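You operate a simulated robot arm through the tools that you are given. There is no shell and no other tool.

You run a simulated two-armed robot. Do the job below in one go: nothing can be reset, and whatever is moved stays where it is left.

JOB
Brake on, file the burr off the upright in the socket, then stand it on the deck.
Fine: it ends between the handle grips and the strap post; filing block back where it stood. Set down upright: filing block, loose upright. What is to be rubbed or washed off counts as gone when no trace of it is left.

The check looks at the end state, three seconds after you hand in, the way a careful person would. Anything else that was tipped, shoved, dropped, spilled or broken makes it a failure.

ROBOT AND FRAMES
Two 7-joint arms with two-finger parallel grippers on one trunk, on a base that moves. Base frame: it is fixed to the floor where the robot stands at the start and does not move with it; the origin is under the middle of the robot, x ahead of it, y to its left, z up. Units: m, degrees, N and s.
The left shoulder is at the start at [0.05, 0.209, 1.3], the right one opposite. With the tool pointing down near the work surface each hand reaches from about 0.1 to 0.78 m from the robot's upright axis, wherever it stands, measured 20 degrees to its own side. Places, roughly: brake lever [-1.7, 2.5, 0.6]; filing block [-2, 2.25, 0.5]; loose upright [0, 1.75, 0.5]; right deck of the cart [-1.9, 2.6, 0.6]; socket on the cart rail [-2.2, 2.4, 0.6]. Payload 4.4 kg a hand.
Tool frame (each hand has its own): the origin (TCP) lies between the finger pads and is the grasp point; the fingertips stand 0.023 m ahead of it; z points along the fingers, y is the line along which they close. Largest opening 0.094 m; finger width 0.038, thickness 0.01; the body of the gripper, 0.054 by 0.096 m, starts 0.039 m behind the TCP.
Orientation is that of the tool frame in the base frame, as [roll, pitch, yaw] about the fixed x, y, z axes, in that order (R = Rz(yaw) Ry(pitch) Rx(roll)). With the fingers straight down and closing along the base's y, the tool's x points along the base's -x, its y along +y and its z along -z.

CONTROLS
- The arms move only by the tool servo_tool. It takes "left_steps", "right_steps" or both (then of equal length, played together; a hand with none holds still); each is a list of rows, each an object (a shift or turn left out is 0, a gripper value left out holds the last) with "gripper": the opening, from 0 (shut) to 1 (fully open); "translation": the shift along the tool's x, y, z in m, a list of three; "turn": the turn, a rotation vector about the tool's x, y, z in degrees, a list of three. In form: [{"gripper": gripper, "translation": [x, y, z], "turn": [ax, ay, az]}, ...]. A call has 1 to 20 rows; each row is the pose to reach, as a shift and turn from the pose commanded when the call began, along the tool's axes at that moment. A row lasts 0.2 s, in which the tool goes at most 0.05 m and 8.6 degrees; a call with a longer step from one row to the next is refused whole, and so is a gripper value outside its range. Where a pose cannot be reached the arm comes as near as it can. A force on the tool above 40 N (or 10 N above the force at the start of the call, whichever is more), or a blocked arm, ends the call early, and 0.2 s more pass. The fingers move at their own pace (about 0.108 m/s each) and stop on an object; they squeeze with about 27 N. The grip force told is the motor's: it shows also when the fingers shut on nothing. Time passes only in rows, and 0.2 s behind the last, so rows that repeat a pose let the fingers close. The reply holds the time, the measured pose of the TCP, the force on the tool along the base axes, the opening and the grip force, in the units named above and with some noise, with the torque about the TCP (base axes, N m) and any sound that the robot's microphone picked up.
- Cameras (640 x 400 px; columns grow to the right, rows downward): "scene" is now at [0.1533, -0.0034, 1.4656]; the picture's right is [-0.05, -1.00, 0.00], its down [-0.63, 0.03, -0.77] and it looks along [0.77, -0.04, -0.63] (base axes); focal length 277 px, centre (320, 200). "left" rides on the left gripper at [0.086, -0.016, -0.074] in its tool frame; the picture's right is [0.18, 0.98, 0.00], its down [-0.58, 0.11, -0.81] and it looks along [-0.79, 0.15, 0.59] (tool axes); focal length 243 px, centre (320, 200). "right" rides on the right gripper at [0.086, 0.016, -0.074] in its tool frame; the picture's right is [-0.18, 0.98, 0.00], its down [-0.58, -0.11, -0.81] and it looks along [-0.79, -0.15, 0.59] (tool axes); focal length 243 px, centre (320, 200). There is no depth. A picture from a camera that has moved, and an enlarged one, comes with that camera's place and axes in the base frame and with its lens.
- get_image(camera): a new picture of that camera. The clock stands still meanwhile.
- move_column(by): slides the trunk up (or, below 0, down) by that many m; the arms and the scene camera ride with it, the base frame stays. It gives what a move gives, with no picture.
- steer(legs): drives the robot by 1 to 6 legs, each [ahead, left, turn to the left] in m, m and degrees, along the robot's own axes; the way and the turn of a leg run together, so that a leg with both is an arc; at most 1.5 m and 180 degrees a leg. The arms and the cameras ride along, it lands a little off, and it stops where it bumps. It gives what a move gives.
- aim_head(pan, tilt): turns the head with the scene camera to pan (to the left, within 80 degrees either way) and tilt (down, from -29 to 69), counted from straight ahead of the robot. It gives what a move gives.
- enlarge(camera, box): a new picture of the part [left, top, right, bottom] of that camera's present view, enlarged. The clock stands still meanwhile.
- job_done(): hands the job in; it is judged then, once.

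Nothing tells you exact positions but the pictures and the camera data. Unless the task says otherwise, let go and move clear before handing in.

The tools are called after "Emit:" by a JSON object that holds its "method" and its "body". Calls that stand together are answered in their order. servo_tool: Moves the arms, as the interface text tells. Its arguments: {"type":"object","properties":{"left_steps":{"type":"array","items":{"type":"object","properties":{"gripper":{"type":"number"},"translation":{"type":"array","items":{"type":"number"}},"turn":{"type":"array","items":{"type":"number"}}}}},"right_steps":{"type":"array","items":{"type":"object","properties":{"gripper":{"type":"number"},"translation":{"type":"array","items":{"type":"number"}},"turn":{"type":"array","items":{"type":"number"}}}}}},"required":[]} The other tools are called the same way: move_column (by) moves the trunk up or down; steer (legs) drives the base; aim_head (pan, tilt) turns the head that bears the scene camera; get_image (camera) takes a picture; enlarge (camera, box) takes an enlarged picture of a part of a camera's view; job_done () hands the job in.

At the start:

```text
t: 0.0
left_ee_pos: [0.4538, 0.2348, 0.8654]
left_ee_rot: [179.9, 0.0, 180.0]
left_force: [0.5, -0.7, -0.9]
left_torque: [0.03, -0.02, 0.03]
left_gripper_width: 0.0939
left_grasp_force: 0.0
right_ee_pos: [0.5205, -0.2773, 0.8349]
right_ee_rot: [179.9, 0.0, 179.9]
right_force: [0.4, 0.4, -0.3]
right_torque: [0.0, 0.02, -0.03]
right_gripper_width: 0.0943
right_grasp_force: 0.1
trunk travel left (down, up): [-0.38, 0.184]
robot x, y, heading: [0.0001, -0.0004, 0.0]
head pan, tilt (commanded): [-3.0, 39.4]
```

scene: 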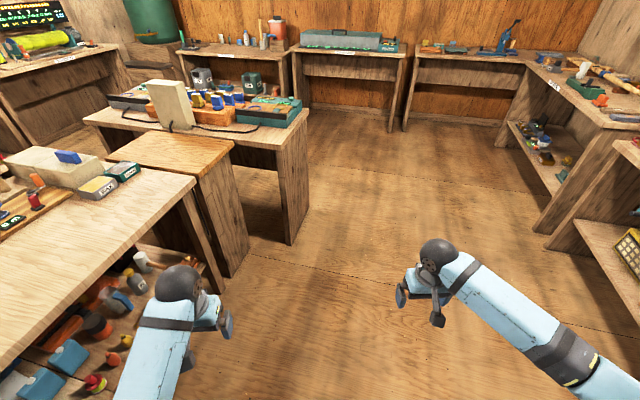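
right: 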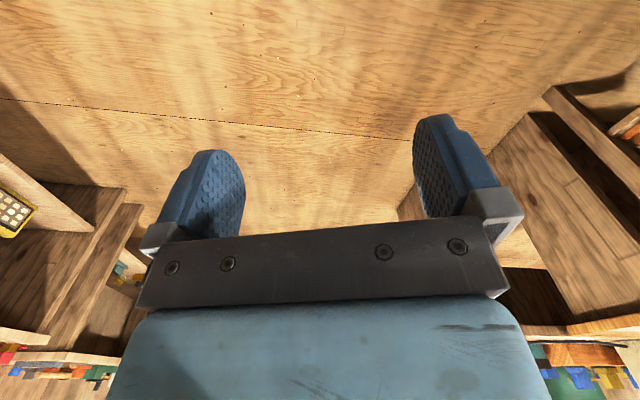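
left: 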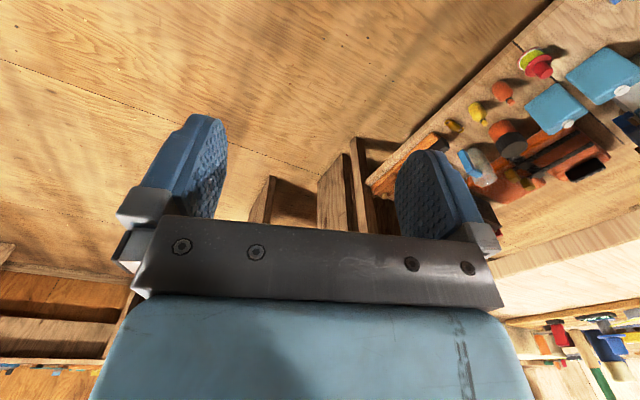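

I see a workshop with benches ahead; the cart, the filing block and the loose upright should be to my left and behind. I'll look around with the head first.

Emit:
{"method": "aim_head", "body": {"pan": 80, "tilt": 30}}

Emit:
{"method": "get_image", "body": {"camera": "scene"}}

```text
t: 1.6
left_ee_pos: [0.454, 0.2356, 0.8641]
left_ee_rot: [-180.0, 0.0, -180.0]
left_force: [-1.1, -0.4, -1.0]
left_torque: [-0.01, 0.0, -0.01]
left_gripper_width: 0.0942
left_grasp_force: 0.0
right_ee_pos: [0.5197, -0.2774, 0.8341]
right_ee_rot: [-179.9, 0.0, -179.9]
right_force: [-1.3, -0.5, 0.8]
right_torque: [-0.01, 0.01, 0.01]
right_gripper_width: 0.0942
right_grasp_force: 0.0
trunk travel left (down, up): [-0.38, 0.184]
robot x, y, heading: [0.0, -0.002, 0.0]
head pan, tilt (commanded): [80.0, 30.0]
```

```text
taken
camera scene: at [0.0838, 0.0901, 1.48], right [0.98, -0.17, 0.0], down [-0.09, -0.49, -0.87], along [0.15, 0.85, -0.5], focal length 277 px, centre (320, 200)
```

scene: 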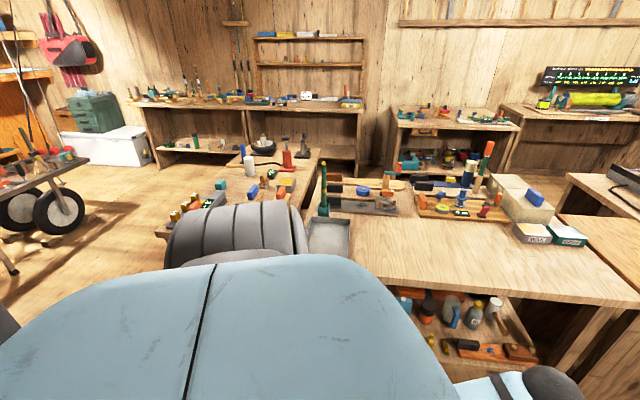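

The cart is at far left in this view, behind me. I'll turn the robot left in place (arms at radius ~0.6 m, benches over 0.9 m away) to look towards it.

Emit:
{"method": "steer", "body": {"legs": [[0, 0, 90]]}}

Emit:
{"method": "aim_head", "body": {"pan": 0, "tilt": 30}}

Emit:
{"method": "get_image", "body": {"camera": "scene"}}

Emit:
{"method": "aim_head", "body": {"pan": 50, "tilt": 25}}

Emit:
{"method": "get_image", "body": {"camera": "scene"}}

```text
t: 5.8
left_ee_pos: [-0.2328, 0.4549, 0.8647]
left_ee_rot: [-179.9, -0.1, -90.3]
left_force: [0.6, -0.2, 0.2]
left_torque: [-0.01, 0.03, -0.02]
left_gripper_width: 0.0942
left_grasp_force: 0.1
right_ee_pos: [0.2794, 0.5186, 0.8352]
right_ee_rot: [180.0, 0.0, -90.3]
right_force: [0.1, -0.4, -0.1]
right_torque: [-0.05, -0.04, -0.03]
right_gripper_width: 0.0941
right_grasp_force: 0.1
trunk travel left (down, up): [-0.38, 0.184]
robot x, y, heading: [-0.001, -0.0005, 89.7]
head pan, tilt (commanded): [80.0, 30.0]
```

```text
t: 7.3
left_ee_pos: [-0.2334, 0.4546, 0.8646]
left_ee_rot: [-179.9, 0.0, -90.3]
left_force: [0.4, 0.9, -0.5]
left_torque: [0.0, -0.01, -0.02]
left_gripper_width: 0.0941
left_grasp_force: 0.0
right_ee_pos: [0.2804, 0.5189, 0.8349]
right_ee_rot: [-179.9, 0.0, -90.3]
right_force: [0.1, 0.1, 0.3]
right_torque: [-0.02, 0.04, 0.01]
right_gripper_width: 0.094
right_grasp_force: 0.2
trunk travel left (down, up): [-0.38, 0.184]
robot x, y, heading: [-0.0009, 0.0003, 89.5]
head pan, tilt (commanded): [0.0, 30.0]
```

```text
taken
camera scene: at [0.0013, 0.1588, 1.48], right [1.0, 0.0, 0.0], down [0.0, -0.5, -0.87], along [0.0, 0.87, -0.5], focal length 277 px, centre (320, 200)
```

scene: 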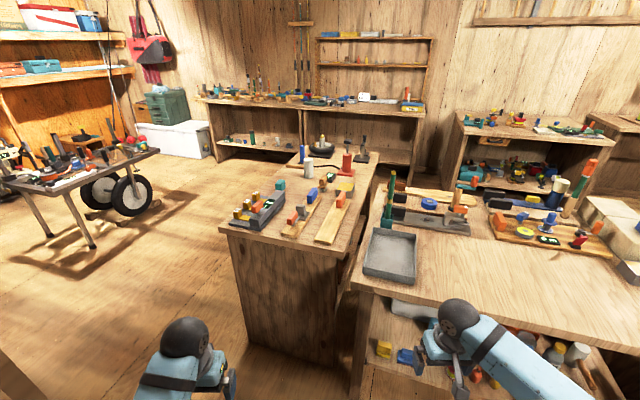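

```text
t: 8.5
left_ee_pos: [-0.2322, 0.4547, 0.865]
left_ee_rot: [179.9, 0.1, -90.3]
left_force: [0.3, 1.0, -1.0]
left_torque: [0.0, 0.0, -0.02]
left_gripper_width: 0.0939
left_grasp_force: 0.0
right_ee_pos: [0.2792, 0.5182, 0.8358]
right_ee_rot: [180.0, 0.1, -90.3]
right_force: [0.2, 0.7, -0.2]
right_torque: [-0.02, -0.02, -0.01]
right_gripper_width: 0.0942
right_grasp_force: 0.0
trunk travel left (down, up): [-0.38, 0.184]
robot x, y, heading: [0.0028, -0.0012, 89.9]
head pan, tilt (commanded): [50.0, 25.0]
```

```text
taken
camera scene: at [-0.0693, 0.128, 1.488], right [0.65, 0.76, 0.0], down [0.32, -0.27, -0.91], along [-0.69, 0.59, -0.42], focal length 277 px, centre (320, 200)
```

scene: 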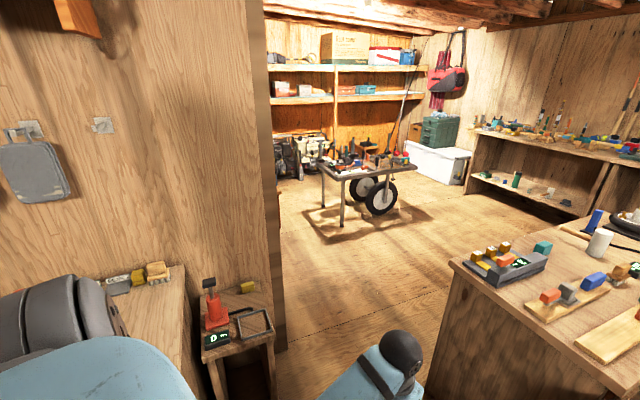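

Emit:
{"method": "aim_head", "body": {"pan": 0, "tilt": 35}}

Emit:
{"method": "enlarge", "body": {"camera": "scene", "box": [210, 100, 410, 225]}}

Emit:
{"method": "aim_head", "body": {"pan": 50, "tilt": 25}}

Emit:
{"method": "enlarge", "body": {"camera": "scene", "box": [280, 120, 440, 220]}}

```text
t: 9.7
left_ee_pos: [-0.2326, 0.4562, 0.8659]
left_ee_rot: [179.9, 0.0, -90.3]
left_force: [0.3, 0.5, 0.5]
left_torque: [0.02, -0.03, 0.01]
left_gripper_width: 0.0939
left_grasp_force: 0.0
right_ee_pos: [0.2803, 0.5194, 0.8337]
right_ee_rot: [-180.0, 0.0, -90.3]
right_force: [0.2, -0.2, 0.4]
right_torque: [0.01, -0.01, 0.01]
right_gripper_width: 0.0939
right_grasp_force: 0.1
trunk travel left (down, up): [-0.38, 0.184]
robot x, y, heading: [0.0009, 0.0017, 89.8]
head pan, tilt (commanded): [0.0, 35.0]
```

```text
3.20 times, centred on (310, 162) of scene
camera zoom: at [0.0012, 0.1565, 1.4722], right [1.0, 0.0, 0.0], down [0.0, -0.57, -0.82], along [0.0, 0.82, -0.57], focal length 886 px, centre (352, 320)
```

zoom: 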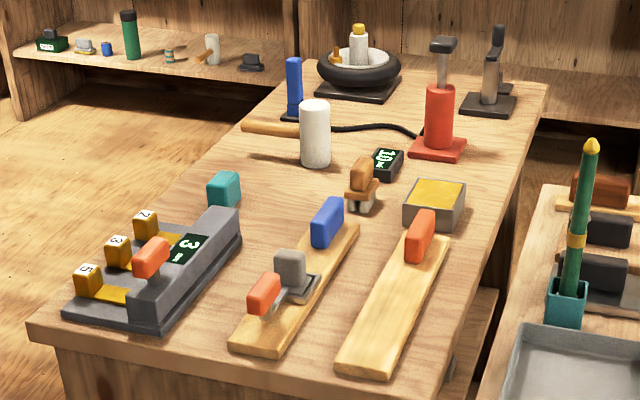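

```text
t: 10.8
left_ee_pos: [-0.2336, 0.4544, 0.8647]
left_ee_rot: [179.9, -0.1, -90.3]
left_force: [1.0, -0.6, -0.2]
left_torque: [0.01, -0.01, 0.03]
left_gripper_width: 0.0941
left_grasp_force: 0.1
right_ee_pos: [0.2795, 0.5183, 0.8356]
right_ee_rot: [180.0, 0.0, -90.3]
right_force: [0.4, -0.1, -0.7]
right_torque: [-0.01, -0.01, 0.01]
right_gripper_width: 0.0942
right_grasp_force: 0.1
trunk travel left (down, up): [-0.38, 0.184]
robot x, y, heading: [0.0009, 0.0052, 89.7]
head pan, tilt (commanded): [50.0, 25.0]
```

```text
4.00 times, centred on (360, 170) of scene
camera zoom: at [-0.0693, 0.128, 1.488], right [0.65, 0.76, 0.0], down [0.32, -0.27, -0.91], along [-0.69, 0.59, -0.42], focal length 1108 px, centre (160, 320)
```

zoom: 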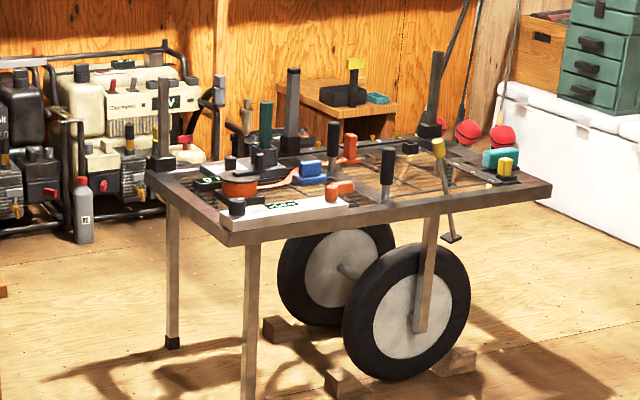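

I see the cart through the opening at left, and a bench ahead carrying many items. Let me zoom in around [0, 1.75, 0.5] to identify the loose upright.

Emit:
{"method": "aim_head", "body": {"pan": 0, "tilt": 35}}

Emit:
{"method": "enlarge", "body": {"camera": "scene", "box": [280, 140, 360, 190]}}

Emit:
{"method": "enlarge", "body": {"camera": "scene", "box": [280, 100, 380, 160]}}

```text
t: 12.0
left_ee_pos: [-0.2324, 0.455, 0.8651]
left_ee_rot: [-179.9, 0.1, -90.3]
left_force: [0.4, 0.6, -0.1]
left_torque: [0.02, -0.01, 0.03]
left_gripper_width: 0.0939
left_grasp_force: 0.0
right_ee_pos: [0.2792, 0.5197, 0.8356]
right_ee_rot: [-179.9, 0.0, -90.3]
right_force: [0.8, -0.2, 0.1]
right_torque: [0.0, 0.0, 0.0]
right_gripper_width: 0.0939
right_grasp_force: 0.1
trunk travel left (down, up): [-0.38, 0.184]
robot x, y, heading: [0.002, 0.0005, 89.8]
head pan, tilt (commanded): [0.0, 35.0]
```

```text
8.00 times, centred on (320, 165) of scene
camera zoom: at [0.0012, 0.1565, 1.4722], right [1.0, 0.0, 0.0], down [0.0, -0.57, -0.82], along [0.0, 0.82, -0.57], focal length 2216 px, centre (320, 480)
```

zoom: 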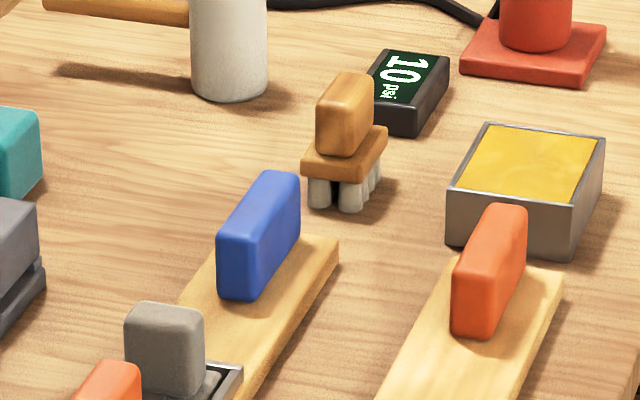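

```text
6.40 times, centred on (330, 130) of scene
camera zoom: at [0.0012, 0.1565, 1.4722], right [1.0, 0.0, 0.0], down [0.0, -0.57, -0.82], along [0.0, 0.82, -0.57], focal length 1773 px, centre (256, 648)
```

zoom: 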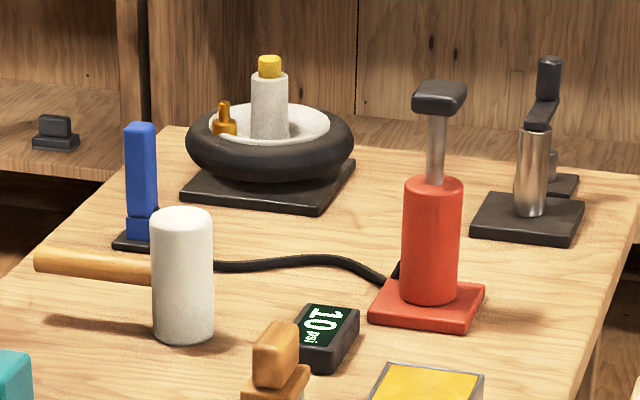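

No clear upright on this bench top yet. I'll look further left and lower to judge the passage to the cart area and the space under the bench.

Emit:
{"method": "aim_head", "body": {"pan": 40, "tilt": 50}}

Emit:
{"method": "get_image", "body": {"camera": "scene"}}

Emit:
{"method": "aim_head", "body": {"pan": 80, "tilt": 35}}

Emit:
{"method": "get_image", "body": {"camera": "scene"}}

Emit:
{"method": "aim_head", "body": {"pan": -5, "tilt": 55}}

Emit:
{"method": "get_image", "body": {"camera": "scene"}}

```text
t: 13.1
left_ee_pos: [-0.2328, 0.4555, 0.8645]
left_ee_rot: [180.0, 0.0, -90.2]
left_force: [0.5, 0.4, 0.1]
left_torque: [-0.01, 0.01, -0.01]
left_gripper_width: 0.094
left_grasp_force: 0.1
right_ee_pos: [0.2809, 0.5192, 0.8345]
right_ee_rot: [-180.0, 0.0, -90.3]
right_force: [0.0, -0.1, 0.1]
right_torque: [-0.01, -0.02, 0.01]
right_gripper_width: 0.094
right_grasp_force: 0.0
trunk travel left (down, up): [-0.38, 0.184]
robot x, y, heading: [0.0036, -0.0013, 89.9]
head pan, tilt (commanded): [40.0, 50.0]
```

```text
taken
camera scene: at [-0.0483, 0.1277, 1.4505], right [0.77, 0.64, 0.0], down [0.49, -0.59, -0.64], along [-0.41, 0.49, -0.77], focal length 277 px, centre (320, 200)
```

scene: 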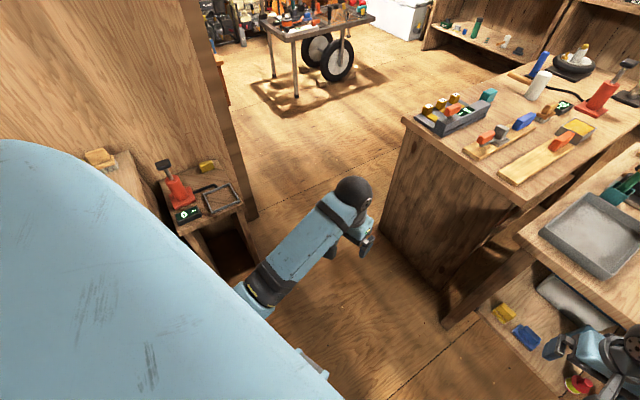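

```text
t: 14.2
left_ee_pos: [-0.234, 0.4548, 0.8662]
left_ee_rot: [-180.0, 0.1, -90.4]
left_force: [0.1, -0.6, -0.2]
left_torque: [0.04, 0.02, -0.05]
left_gripper_width: 0.0939
left_grasp_force: 0.2
right_ee_pos: [0.2792, 0.5193, 0.8352]
right_ee_rot: [180.0, 0.0, -90.3]
right_force: [-0.7, 0.2, -0.8]
right_torque: [0.03, -0.02, 0.0]
right_gripper_width: 0.0938
right_grasp_force: 0.1
trunk travel left (down, up): [-0.38, 0.184]
robot x, y, heading: [-0.0006, -0.003, 89.8]
head pan, tilt (commanded): [80.0, 35.0]
```

```text
taken
camera scene: at [-0.0857, 0.0842, 1.4722], right [0.18, 0.98, 0.0], down [0.56, -0.1, -0.82], along [-0.81, 0.15, -0.57], focal length 277 px, centre (320, 200)
```

scene: 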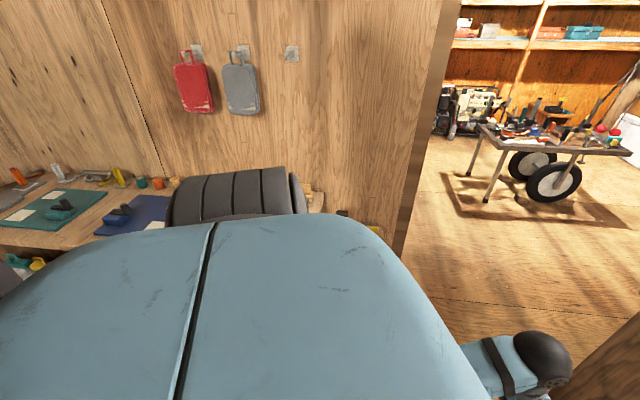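

```text
t: 15.8
left_ee_pos: [-0.234, 0.4551, 0.8649]
left_ee_rot: [180.0, 0.0, -90.3]
left_force: [-0.4, 1.1, 0.5]
left_torque: [0.0, -0.04, -0.01]
left_gripper_width: 0.0941
left_grasp_force: 0.1
right_ee_pos: [0.2795, 0.5185, 0.8359]
right_ee_rot: [-180.0, 0.0, -90.3]
right_force: [-0.3, 1.0, -0.5]
right_torque: [0.02, 0.0, -0.03]
right_gripper_width: 0.0941
right_grasp_force: 0.0
trunk travel left (down, up): [-0.38, 0.184]
robot x, y, heading: [0.0019, -0.003, 89.5]
head pan, tilt (commanded): [-5.0, 55.0]
```

```text
taken
camera scene: at [0.0075, 0.1402, 1.444], right [1.0, -0.09, 0.0], down [-0.07, -0.82, -0.57], along [0.05, 0.57, -0.82], focal length 277 px, centre (320, 200)
```

scene: 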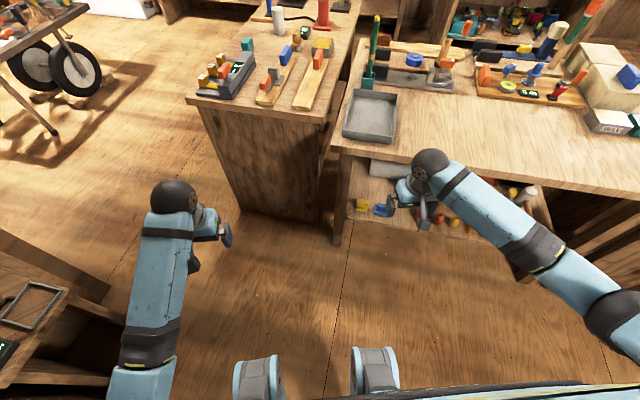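

The bench (top about 0.8 m) and the partition wall leave a ~0.75 m gap to the cart room. I'll raise the trunk so the arms clear the benches, then turn and drive in part-way, looking as I go.

Emit:
{"method": "move_column", "body": {"by": 0.18}}

Emit:
{"method": "steer", "body": {"legs": [[0, 0, 36], [0.6, 0, 0]]}}

Emit:
{"method": "aim_head", "body": {"pan": -40, "tilt": 45}}

Emit:
{"method": "get_image", "body": {"camera": "scene"}}

Emit:
{"method": "aim_head", "body": {"pan": 20, "tilt": 45}}

Emit:
{"method": "get_image", "body": {"camera": "scene"}}

```text
t: 17.8
left_ee_pos: [-0.2335, 0.4547, 1.0443]
left_ee_rot: [180.0, 0.0, -90.4]
left_force: [0.3, -0.2, 1.1]
left_torque: [-0.02, 0.01, 0.0]
left_gripper_width: 0.0942
left_grasp_force: 0.0
right_ee_pos: [0.2798, 0.5186, 1.0153]
right_ee_rot: [-180.0, 0.1, -90.4]
right_force: [-0.8, -0.4, 0.5]
right_torque: [0.02, -0.02, 0.0]
right_gripper_width: 0.0937
right_grasp_force: 0.1
trunk travel left (down, up): [-0.56, 0.004]
robot x, y, heading: [0.0017, 0.0014, 89.9]
head pan, tilt (commanded): [-5.0, 55.0]
```

```text
t: 22.9
left_ee_pos: [-0.8089, 0.7178, 1.0462]
left_ee_rot: [180.0, -0.1, -54.0]
left_force: [-0.2, 1.0, -0.3]
left_torque: [0.03, 0.0, 0.01]
left_gripper_width: 0.094
left_grasp_force: 0.0
right_ee_pos: [-0.4339, 1.0719, 1.0155]
right_ee_rot: [-180.0, 0.0, -54.0]
right_force: [0.0, 0.0, 0.6]
right_torque: [0.03, -0.02, -0.01]
right_gripper_width: 0.0943
right_grasp_force: 0.0
trunk travel left (down, up): [-0.56, 0.004]
robot x, y, heading: [-0.3508, 0.4863, 125.8]
head pan, tilt (commanded): [-5.0, 55.0]
```

```text
t: 23.9
left_ee_pos: [-0.8092, 0.7178, 1.0436]
left_ee_rot: [180.0, 0.0, -54.1]
left_force: [0.8, -0.7, 0.0]
left_torque: [0.0, -0.02, -0.02]
left_gripper_width: 0.094
left_grasp_force: 0.0
right_ee_pos: [-0.4329, 1.0716, 1.0149]
right_ee_rot: [179.9, 0.0, -54.2]
right_force: [0.3, 0.1, -0.1]
right_torque: [-0.01, -0.01, -0.02]
right_gripper_width: 0.0941
right_grasp_force: 0.2
trunk travel left (down, up): [-0.56, 0.004]
robot x, y, heading: [-0.3516, 0.4902, 125.9]
head pan, tilt (commanded): [-40.0, 45.0]
```

```text
taken
camera scene: at [-0.3859, 0.6248, 1.6374], right [1.0, -0.07, 0.0], down [-0.05, -0.71, -0.71], along [0.05, 0.71, -0.71], focal length 277 px, centre (320, 200)
```

scene: 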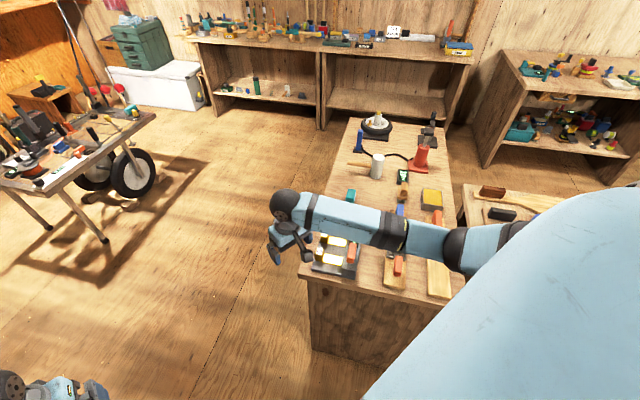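

```text
t: 25.2
left_ee_pos: [-0.8085, 0.7187, 1.0442]
left_ee_rot: [180.0, 0.0, -54.2]
left_force: [-0.3, -1.1, -0.3]
left_torque: [0.01, -0.01, -0.02]
left_gripper_width: 0.094
left_grasp_force: 0.1
right_ee_pos: [-0.4322, 1.0713, 1.0149]
right_ee_rot: [179.9, 0.0, -54.0]
right_force: [0.2, 0.5, 0.7]
right_torque: [0.04, 0.0, -0.02]
right_gripper_width: 0.094
right_grasp_force: 0.1
trunk travel left (down, up): [-0.56, 0.004]
robot x, y, heading: [-0.3533, 0.4875, 126.0]
head pan, tilt (commanded): [20.0, 45.0]
```

```text
taken
camera scene: at [-0.4589, 0.5894, 1.6374], right [0.56, 0.83, 0.0], down [0.59, -0.4, -0.71], along [-0.59, 0.4, -0.71], focal length 277 px, centre (320, 200)
```

scene: 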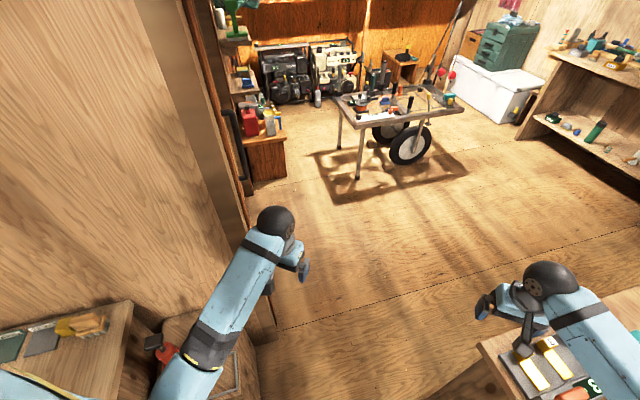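

The bench surface measures about 0.8 m high, so the loose upright (z≈0.5) may be on a shelf below it. I'll move further through the gap and look at the bench from its left side.

Emit:
{"method": "steer", "body": {"legs": [[0.39, 0, 0], [0.5, -0.05, 0]]}}

Emit:
{"method": "aim_head", "body": {"pan": -80, "tilt": 40}}

Emit:
{"method": "get_image", "body": {"camera": "scene"}}

Emit:
{"method": "aim_head", "body": {"pan": 10, "tilt": 30}}

Emit:
{"method": "get_image", "body": {"camera": "scene"}}

```text
t: 30.2
left_ee_pos: [-1.2957, 1.4568, 1.0449]
left_ee_rot: [-180.0, -0.1, -53.5]
left_force: [0.2, 0.0, -0.6]
left_torque: [0.0, 0.01, -0.02]
left_gripper_width: 0.094
left_grasp_force: 0.2
right_ee_pos: [-0.9217, 1.8152, 1.0147]
right_ee_rot: [180.0, 0.1, -53.6]
right_force: [0.1, -0.2, 1.1]
right_torque: [0.02, -0.02, 0.0]
right_gripper_width: 0.0941
right_grasp_force: 0.0
trunk travel left (down, up): [-0.56, 0.004]
robot x, y, heading: [-0.8356, 1.2292, 126.5]
head pan, tilt (commanded): [20.0, 45.0]
```

```text
t: 31.9
left_ee_pos: [-1.2954, 1.4587, 1.0449]
left_ee_rot: [180.0, 0.0, -53.6]
left_force: [-0.4, -0.4, -0.8]
left_torque: [0.0, 0.01, -0.03]
left_gripper_width: 0.0942
left_grasp_force: 0.0
right_ee_pos: [-0.9216, 1.8161, 1.014]
right_ee_rot: [180.0, -0.1, -53.7]
right_force: [0.0, 0.4, -0.3]
right_torque: [0.03, 0.01, 0.01]
right_gripper_width: 0.0939
right_grasp_force: 0.0
trunk travel left (down, up): [-0.56, 0.004]
robot x, y, heading: [-0.8383, 1.2338, 126.4]
head pan, tilt (commanded): [-80.0, 40.0]
```

```text
taken
camera scene: at [-0.8168, 1.3499, 1.6446], right [0.72, -0.69, 0.0], down [-0.44, -0.47, -0.77], along [0.53, 0.56, -0.64], focal length 277 px, centre (320, 200)
```

scene: 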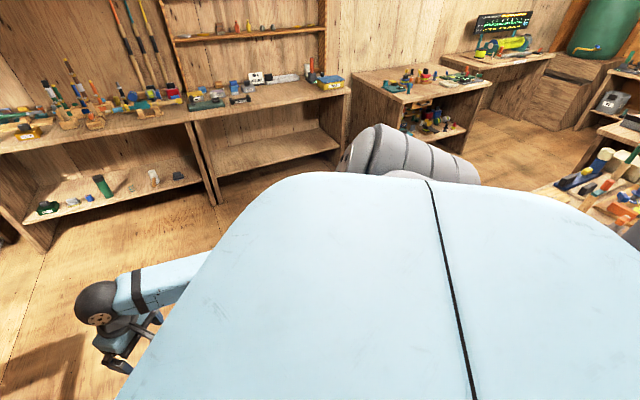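

```text
t: 33.6
left_ee_pos: [-1.2944, 1.4587, 1.0456]
left_ee_rot: [180.0, -0.1, -53.5]
left_force: [0.3, -0.3, -0.6]
left_torque: [0.03, -0.01, 0.02]
left_gripper_width: 0.0938
left_grasp_force: 0.0
right_ee_pos: [-0.92, 1.8161, 1.0143]
right_ee_rot: [-179.9, 0.0, -53.6]
right_force: [0.8, 0.4, -0.6]
right_torque: [-0.01, 0.0, 0.01]
right_gripper_width: 0.0939
right_grasp_force: 0.1
trunk travel left (down, up): [-0.56, 0.004]
robot x, y, heading: [-0.8384, 1.2382, 126.5]
head pan, tilt (commanded): [10.0, 30.0]
```

```text
taken
camera scene: at [-0.9408, 1.3506, 1.66], right [0.69, 0.72, 0.0], down [0.36, -0.34, -0.87], along [-0.63, 0.6, -0.5], focal length 277 px, centre (320, 200)
```

scene: 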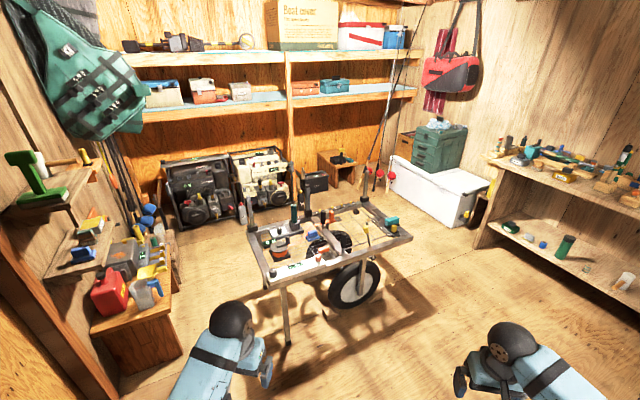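

Now the cart is in full view. I'll enlarge it to identify the lever, socket, filing block and uprights.

Emit:
{"method": "enlarge", "body": {"camera": "scene", "box": [240, 160, 420, 272]}}

Emit:
{"method": "enlarge", "body": {"camera": "scene", "box": [245, 190, 335, 246]}}

Emit:
{"method": "enlarge", "body": {"camera": "scene", "box": [320, 165, 420, 228]}}

```text
3.56 times, centred on (330, 216) of scene
camera zoom: at [-0.9408, 1.3506, 1.66], right [0.69, 0.72, 0.0], down [0.36, -0.34, -0.87], along [-0.63, 0.6, -0.5], focal length 985 px, centre (284, 143)
```

zoom: 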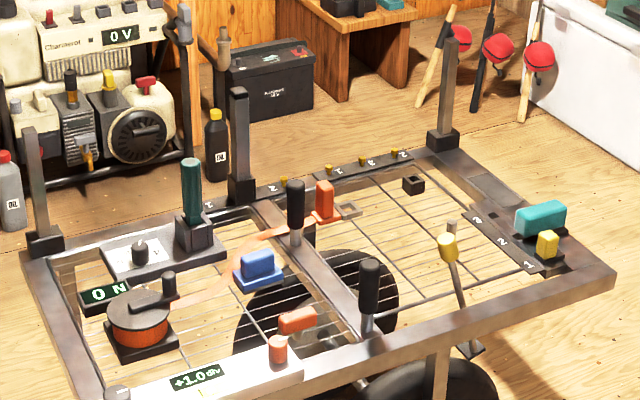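

```text
7.11 times, centred on (290, 218) of scene
camera zoom: at [-0.9408, 1.3506, 1.66], right [0.69, 0.72, 0.0], down [0.36, -0.34, -0.87], along [-0.63, 0.6, -0.5], focal length 1970 px, centre (533, 72)
```

zoom: 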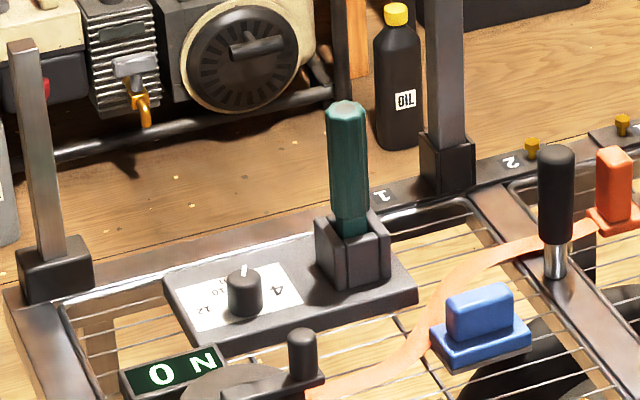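

```text
6.35 times, centred on (370, 196) of scene
camera zoom: at [-0.9408, 1.3506, 1.66], right [0.69, 0.72, 0.0], down [0.36, -0.34, -0.87], along [-0.63, 0.6, -0.5], focal length 1759 px, centre (2, 222)
```

zoom: 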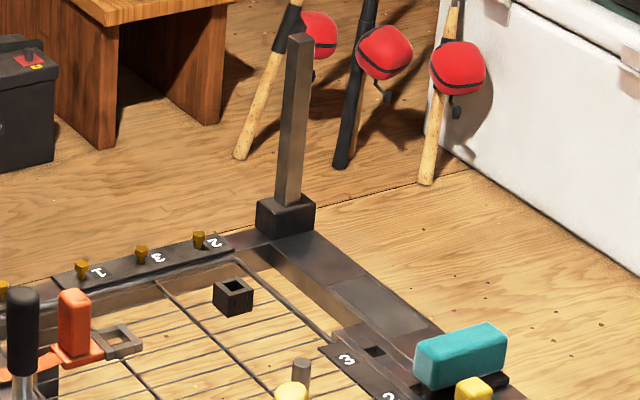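

The cart frame carries several posts, two black grips on the mid rail, a yellow-headed lever and a blue block (likely the filing block). Before approaching I'll look for the loose upright under the bench, by backing off and turning towards it.

Emit:
{"method": "steer", "body": {"legs": [[0.3, 0.12, 0], [0, 0, -110]]}}

Emit:
{"method": "aim_head", "body": {"pan": 0, "tilt": 40}}

Emit:
{"method": "get_image", "body": {"camera": "scene"}}

```text
t: 40.4
left_ee_pos: [-0.7376, 1.7516, 1.0457]
left_ee_rot: [180.0, 0.0, -164.3]
left_force: [0.1, 0.6, -1.1]
left_torque: [0.0, 0.02, 0.01]
left_gripper_width: 0.094
left_grasp_force: 0.1
right_ee_pos: [-0.5352, 1.2761, 1.0155]
right_ee_rot: [-180.0, 0.0, -164.1]
right_force: [-0.7, -0.5, 0.7]
right_torque: [-0.02, 0.03, -0.02]
right_gripper_width: 0.0939
right_grasp_force: 0.0
trunk travel left (down, up): [-0.56, 0.004]
robot x, y, heading: [-1.1141, 1.4014, 15.9]
head pan, tilt (commanded): [10.0, 30.0]
```

```text
t: 41.1
left_ee_pos: [-0.7382, 1.7516, 1.0446]
left_ee_rot: [-179.9, 0.0, -164.3]
left_force: [0.8, 0.7, 0.0]
left_torque: [-0.01, -0.03, 0.0]
left_gripper_width: 0.0941
left_grasp_force: 0.0
right_ee_pos: [-0.5354, 1.2766, 1.0142]
right_ee_rot: [-180.0, 0.0, -164.3]
right_force: [0.2, -0.1, 0.4]
right_torque: [0.01, 0.01, 0.03]
right_gripper_width: 0.094
right_grasp_force: 0.0
trunk travel left (down, up): [-0.56, 0.004]
robot x, y, heading: [-1.1104, 1.4029, 15.5]
head pan, tilt (commanded): [0.0, 40.0]
```

```text
taken
camera scene: at [-0.9641, 1.4448, 1.6447], right [0.27, -0.96, 0.0], down [-0.62, -0.17, -0.77], along [0.74, 0.21, -0.64], focal length 277 px, centre (320, 200)
```

scene: 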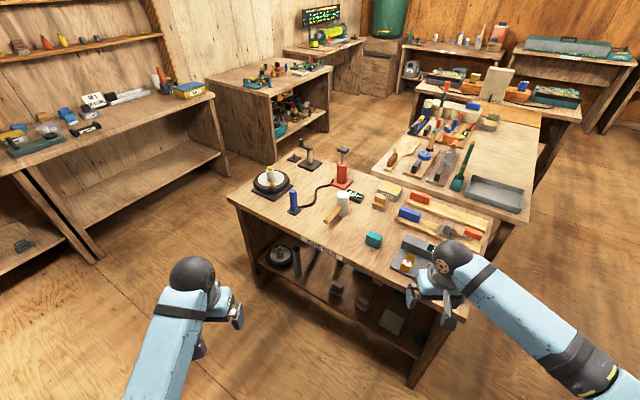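

The bench has an open side with a shelf below carrying items. I'll back off a little and lower the trunk to look into it.

Emit:
{"method": "steer", "body": {"legs": [[-0.25, 0, 0]]}}

Emit:
{"method": "move_column", "body": {"by": -0.45}}

Emit:
{"method": "aim_head", "body": {"pan": 0, "tilt": 30}}

Emit:
{"method": "get_image", "body": {"camera": "scene"}}

Emit:
{"method": "enlarge", "body": {"camera": "scene", "box": [240, 160, 440, 285]}}

```text
t: 42.9
left_ee_pos: [-0.9759, 1.6852, 1.0446]
left_ee_rot: [180.0, 0.1, -164.3]
left_force: [-0.3, 0.3, -0.2]
left_torque: [0.0, 0.01, 0.01]
left_gripper_width: 0.0939
left_grasp_force: 0.1
right_ee_pos: [-0.7725, 1.209, 1.0143]
right_ee_rot: [-180.0, 0.0, -164.2]
right_force: [0.5, -0.8, 0.1]
right_torque: [-0.01, -0.03, 0.04]
right_gripper_width: 0.0938
right_grasp_force: 0.0
trunk travel left (down, up): [-0.56, 0.004]
robot x, y, heading: [-1.3465, 1.337, 15.7]
head pan, tilt (commanded): [0.0, 40.0]
```

```text
refused: -0.45 is not a number from -0.4 to 0.4
```

```text
t: 43.6
left_ee_pos: [-0.9761, 1.6838, 1.0446]
left_ee_rot: [180.0, 0.0, -164.2]
left_force: [-0.1, -0.1, -1.2]
left_torque: [-0.01, 0.01, 0.02]
left_gripper_width: 0.0942
left_grasp_force: 0.1
right_ee_pos: [-0.7723, 1.2087, 1.0145]
right_ee_rot: [-179.9, 0.0, -164.4]
right_force: [-0.9, 0.0, -0.7]
right_torque: [0.02, 0.02, 0.0]
right_gripper_width: 0.0939
right_grasp_force: 0.0
trunk travel left (down, up): [-0.56, 0.004]
robot x, y, heading: [-1.3483, 1.3367, 15.6]
head pan, tilt (commanded): [0.0, 30.0]
```

```text
taken
camera scene: at [-1.1973, 1.379, 1.66], right [0.27, -0.96, 0.0], down [-0.48, -0.14, -0.87], along [0.83, 0.23, -0.5], focal length 277 px, centre (320, 200)
```

scene: 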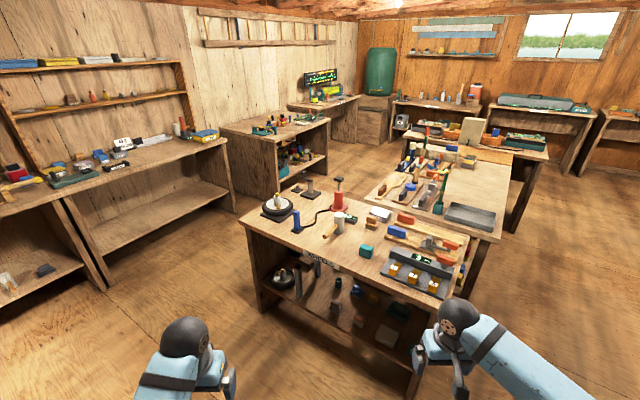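

```text
3.20 times, centred on (340, 222) of scene
camera zoom: at [-1.1973, 1.379, 1.66], right [0.27, -0.96, 0.0], down [-0.48, -0.14, -0.87], along [0.83, 0.23, -0.5], focal length 886 px, centre (256, 128)
```

zoom: 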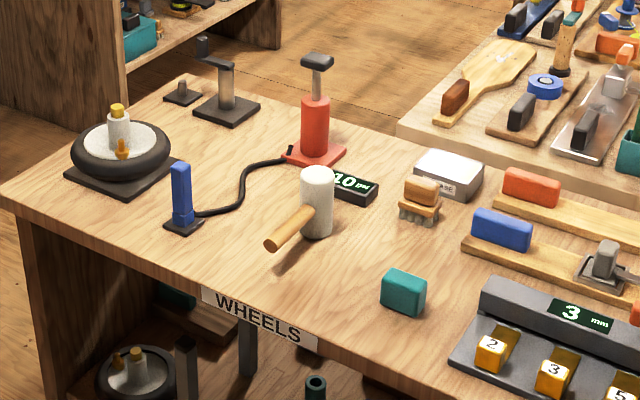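

The bench is labelled WHEELS, and dark square posts stand on its lower shelf. I'll lower the trunk and look in.

Emit:
{"method": "move_column", "body": {"by": -0.4}}

Emit:
{"method": "aim_head", "body": {"pan": 0, "tilt": 25}}

Emit:
{"method": "get_image", "body": {"camera": "scene"}}

Emit:
{"method": "enlarge", "body": {"camera": "scene", "box": [240, 160, 440, 285]}}

```text
t: 47.5
left_ee_pos: [-0.9763, 1.684, 0.6459]
left_ee_rot: [-180.0, -0.1, -164.3]
left_force: [-0.5, 0.1, -0.4]
left_torque: [0.02, 0.0, 0.0]
left_gripper_width: 0.094
left_grasp_force: 0.0
right_ee_pos: [-0.7721, 1.2082, 0.6152]
right_ee_rot: [180.0, -0.1, -164.3]
right_force: [0.4, -0.3, 0.4]
right_torque: [0.01, 0.01, 0.01]
right_gripper_width: 0.0936
right_grasp_force: 0.1
trunk travel left (down, up): [-0.16, 0.404]
robot x, y, heading: [-1.3507, 1.3362, 15.8]
head pan, tilt (commanded): [0.0, 30.0]
```

```text
t: 48.1
left_ee_pos: [-0.9764, 1.6851, 0.6455]
left_ee_rot: [-180.0, -0.1, -164.3]
left_force: [0.0, 0.0, 0.7]
left_torque: [0.01, -0.01, 0.02]
left_gripper_width: 0.0939
left_grasp_force: 0.1
right_ee_pos: [-0.7734, 1.2084, 0.6155]
right_ee_rot: [179.9, 0.1, -164.3]
right_force: [1.0, 0.0, -0.1]
right_torque: [0.01, 0.04, 0.02]
right_gripper_width: 0.0937
right_grasp_force: 0.0
trunk travel left (down, up): [-0.16, 0.404]
robot x, y, heading: [-1.3507, 1.3374, 15.9]
head pan, tilt (commanded): [0.0, 25.0]
```

```text
taken
camera scene: at [-1.1951, 1.3796, 1.2679], right [0.27, -0.96, 0.0], down [-0.41, -0.11, -0.91], along [0.87, 0.24, -0.42], focal length 277 px, centre (320, 200)
```

scene: 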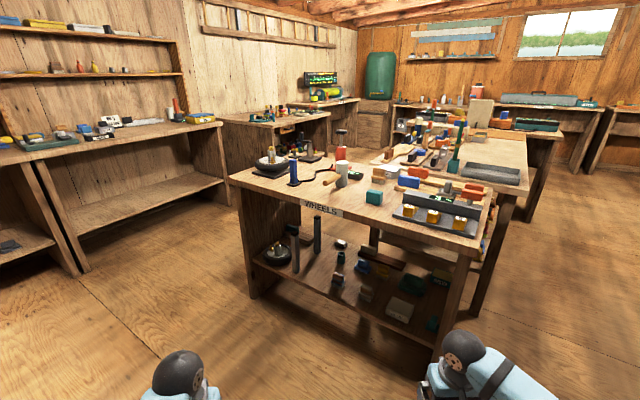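

```text
3.20 times, centred on (340, 222) of scene
camera zoom: at [-1.1951, 1.3796, 1.2679], right [0.27, -0.96, 0.0], down [-0.41, -0.11, -0.91], along [0.87, 0.24, -0.42], focal length 886 px, centre (256, 128)
```

zoom: 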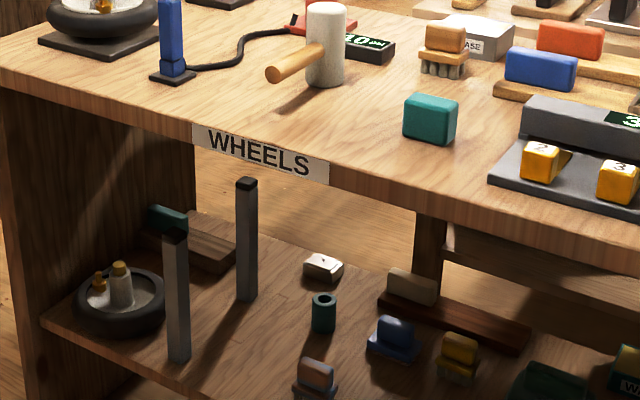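

Two posts stand on the lower shelf; the rear one has a dark top. I'll zoom in on both to find which bears the burr.

Emit:
{"method": "enlarge", "body": {"camera": "scene", "box": [280, 210, 340, 247]}}

Emit:
{"method": "enlarge", "body": {"camera": "scene", "box": [280, 238, 340, 276]}}

Emit:
{"method": "enlarge", "body": {"camera": "scene", "box": [250, 180, 450, 305]}}

```text
10.67 times, centred on (310, 228) of scene
camera zoom: at [-1.1951, 1.3796, 1.2679], right [0.27, -0.96, 0.0], down [-0.41, -0.11, -0.91], along [0.87, 0.24, -0.42], focal length 2954 px, centre (427, -104)
```

zoom: 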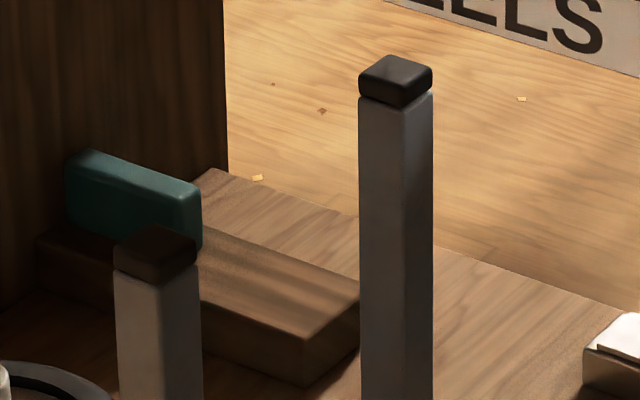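

```text
10.53 times, centred on (310, 257) of scene
camera zoom: at [-1.1951, 1.3796, 1.2679], right [0.27, -0.96, 0.0], down [-0.41, -0.11, -0.91], along [0.87, 0.24, -0.42], focal length 2916 px, centre (425, -400)
```

zoom: 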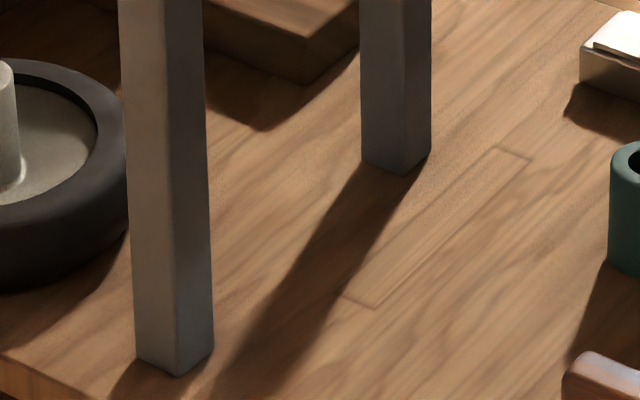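

```text
3.20 times, centred on (350, 242) of scene
camera zoom: at [-1.1951, 1.3796, 1.2679], right [0.27, -0.96, 0.0], down [-0.41, -0.11, -0.91], along [0.87, 0.24, -0.42], focal length 886 px, centre (224, 64)
```

zoom: 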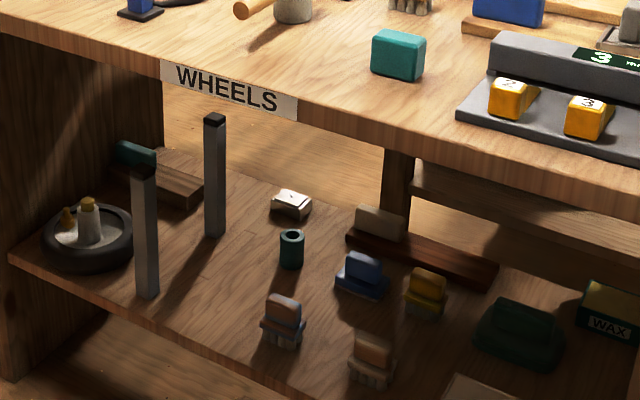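

Two identical posts stand on the shelf; the one nearer [0, 1.75] should be the loose upright. Before taking it I'll look at the cart close up, to see which sockets are empty and how the brake and filing block look.

Emit:
{"method": "move_column", "body": {"by": 0.4}}

Emit:
{"method": "steer", "body": {"legs": [[0, 0, 141], [0.05, -0.75, 0]]}}

Emit:
{"method": "aim_head", "body": {"pan": 0, "tilt": 45}}

Emit:
{"method": "get_image", "body": {"camera": "scene"}}

```text
t: 51.9
left_ee_pos: [-0.9754, 1.6849, 1.046]
left_ee_rot: [179.9, 0.0, -164.4]
left_force: [0.8, 0.4, -0.6]
left_torque: [-0.01, -0.01, -0.01]
left_gripper_width: 0.0938
left_grasp_force: 0.1
right_ee_pos: [-0.7735, 1.2085, 1.0152]
right_ee_rot: [-180.0, 0.0, -164.4]
right_force: [-0.2, 1.0, 0.0]
right_torque: [0.0, -0.01, 0.02]
right_gripper_width: 0.0938
right_grasp_force: 0.0
trunk travel left (down, up): [-0.56, 0.004]
robot x, y, heading: [-1.3493, 1.3365, 15.8]
head pan, tilt (commanded): [0.0, 25.0]
```

```text
t: 64.9
left_ee_pos: [-1.6128, 2.0163, 1.0452]
left_ee_rot: [179.9, 0.0, -22.6]
left_force: [0.6, -0.4, 0.6]
left_torque: [0.01, -0.03, -0.02]
left_gripper_width: 0.094
left_grasp_force: 0.0
right_ee_pos: [-1.4803, 2.5152, 1.0152]
right_ee_rot: [180.0, -0.1, -22.5]
right_force: [0.1, 0.1, 0.2]
right_torque: [-0.01, 0.0, 0.0]
right_gripper_width: 0.0942
right_grasp_force: 0.2
trunk travel left (down, up): [-0.56, 0.004]
robot x, y, heading: [-1.1059, 2.0599, 157.6]
head pan, tilt (commanded): [0.0, 25.0]
```

```text
t: 65.7
left_ee_pos: [-1.6138, 2.0163, 1.0454]
left_ee_rot: [179.9, 0.1, -22.5]
left_force: [-0.3, -0.7, -0.7]
left_torque: [0.03, 0.01, 0.03]
left_gripper_width: 0.0942
left_grasp_force: 0.1
right_ee_pos: [-1.48, 2.5155, 1.0159]
right_ee_rot: [179.9, 0.0, -22.5]
right_force: [0.6, 0.2, 0.3]
right_torque: [0.0, 0.02, 0.0]
right_gripper_width: 0.0941
right_grasp_force: 0.1
trunk travel left (down, up): [-0.56, 0.004]
robot x, y, heading: [-1.1063, 2.0611, 157.6]
head pan, tilt (commanded): [0.0, 45.0]
```

```text
taken
camera scene: at [-1.2416, 2.1178, 1.6375], right [0.38, 0.92, 0.0], down [0.65, -0.27, -0.71], along [-0.65, 0.27, -0.71], focal length 277 px, centre (320, 200)
```

scene: 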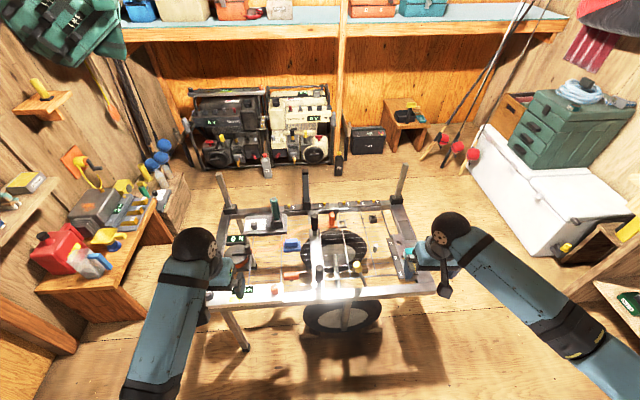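

Emit:
{"method": "enlarge", "body": {"camera": "scene", "box": [200, 160, 440, 310]}}

Emit:
{"method": "enlarge", "body": {"camera": "scene", "box": [210, 190, 320, 259]}}

Emit:
{"method": "enlarge", "body": {"camera": "scene", "box": [320, 190, 430, 259]}}

Emit:
{"method": "enlarge", "body": {"camera": "scene", "box": [220, 240, 340, 315]}}

```text
2.67 times, centred on (320, 235) of scene
camera zoom: at [-1.2416, 2.1178, 1.6375], right [0.38, 0.92, 0.0], down [0.65, -0.27, -0.71], along [-0.65, 0.27, -0.71], focal length 739 px, centre (320, 107)
```

zoom: 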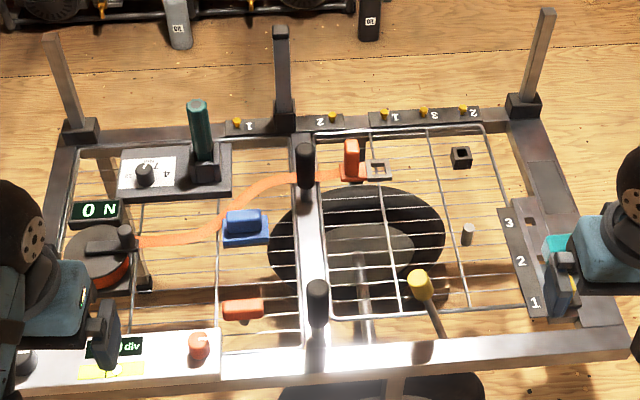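

```text
5.80 times, centred on (265, 224) of scene
camera zoom: at [-1.2416, 2.1178, 1.6375], right [0.38, 0.92, 0.0], down [0.65, -0.27, -0.71], along [-0.65, 0.27, -0.71], focal length 1606 px, centre (639, 58)
```

zoom: 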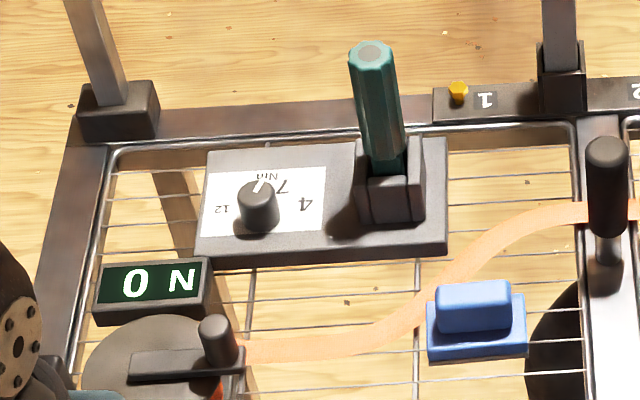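

```text
5.80 times, centred on (375, 224) of scene
camera zoom: at [-1.2416, 2.1178, 1.6375], right [0.38, 0.92, 0.0], down [0.65, -0.27, -0.71], along [-0.65, 0.27, -0.71], focal length 1606 px, centre (1, 58)
```

zoom: 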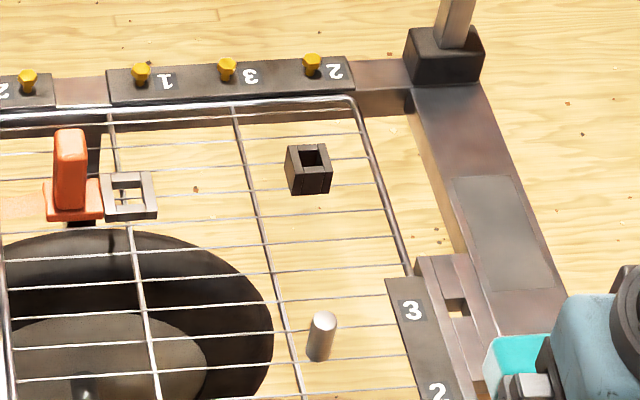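

```text
5.33 times, centred on (280, 278) of scene
camera zoom: at [-1.2416, 2.1178, 1.6375], right [0.38, 0.92, 0.0], down [0.65, -0.27, -0.71], along [-0.65, 0.27, -0.71], focal length 1477 px, centre (533, -213)
```

zoom: 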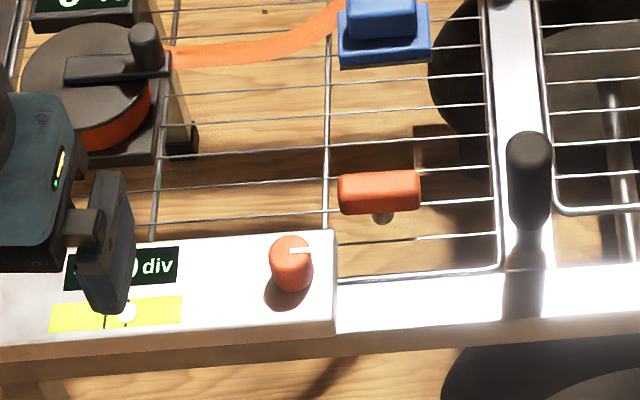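

Emit:
{"method": "enlarge", "body": {"camera": "scene", "box": [280, 165, 330, 212]}}

Emit:
{"method": "enlarge", "body": {"camera": "scene", "box": [210, 165, 260, 215]}}

Emit:
{"method": "enlarge", "body": {"camera": "scene", "box": [380, 160, 430, 210]}}

```text
8.51 times, centred on (305, 188) of scene
camera zoom: at [-1.2416, 2.1178, 1.6375], right [0.38, 0.92, 0.0], down [0.65, -0.27, -0.71], along [-0.65, 0.27, -0.71], focal length 2357 px, centre (448, 298)
```

zoom: 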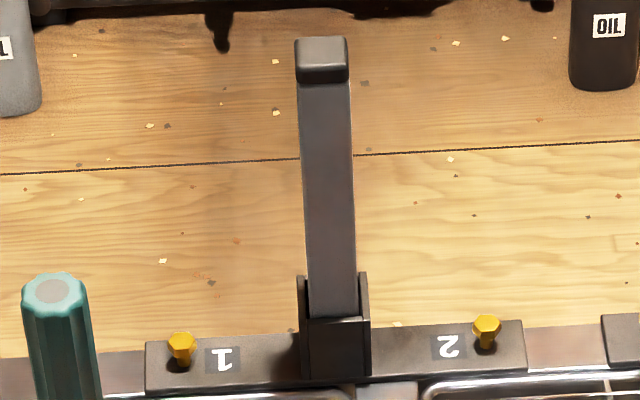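

```text
8.00 times, centred on (235, 190) of scene
camera zoom: at [-1.2416, 2.1178, 1.6375], right [0.38, 0.92, 0.0], down [0.65, -0.27, -0.71], along [-0.65, 0.27, -0.71], focal length 2216 px, centre (1000, 280)
```

zoom: 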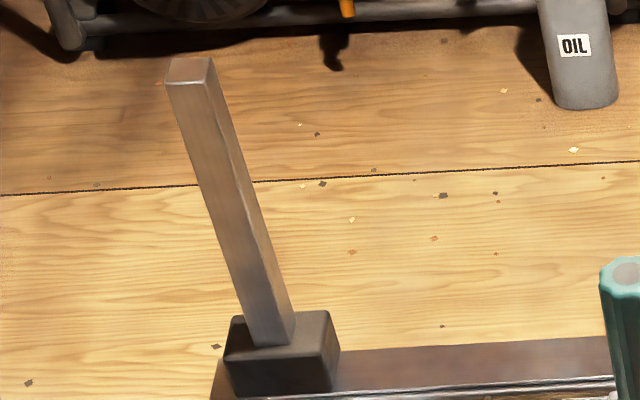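

```text
8.00 times, centred on (405, 185) of scene
camera zoom: at [-1.2416, 2.1178, 1.6375], right [0.38, 0.92, 0.0], down [0.65, -0.27, -0.71], along [-0.65, 0.27, -0.71], focal length 2216 px, centre (-360, 320)
```

zoom: 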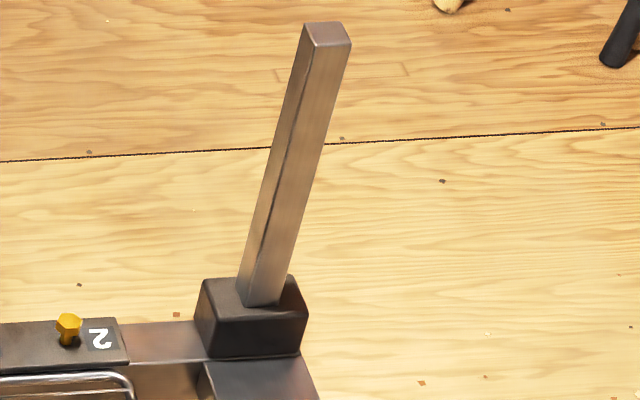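

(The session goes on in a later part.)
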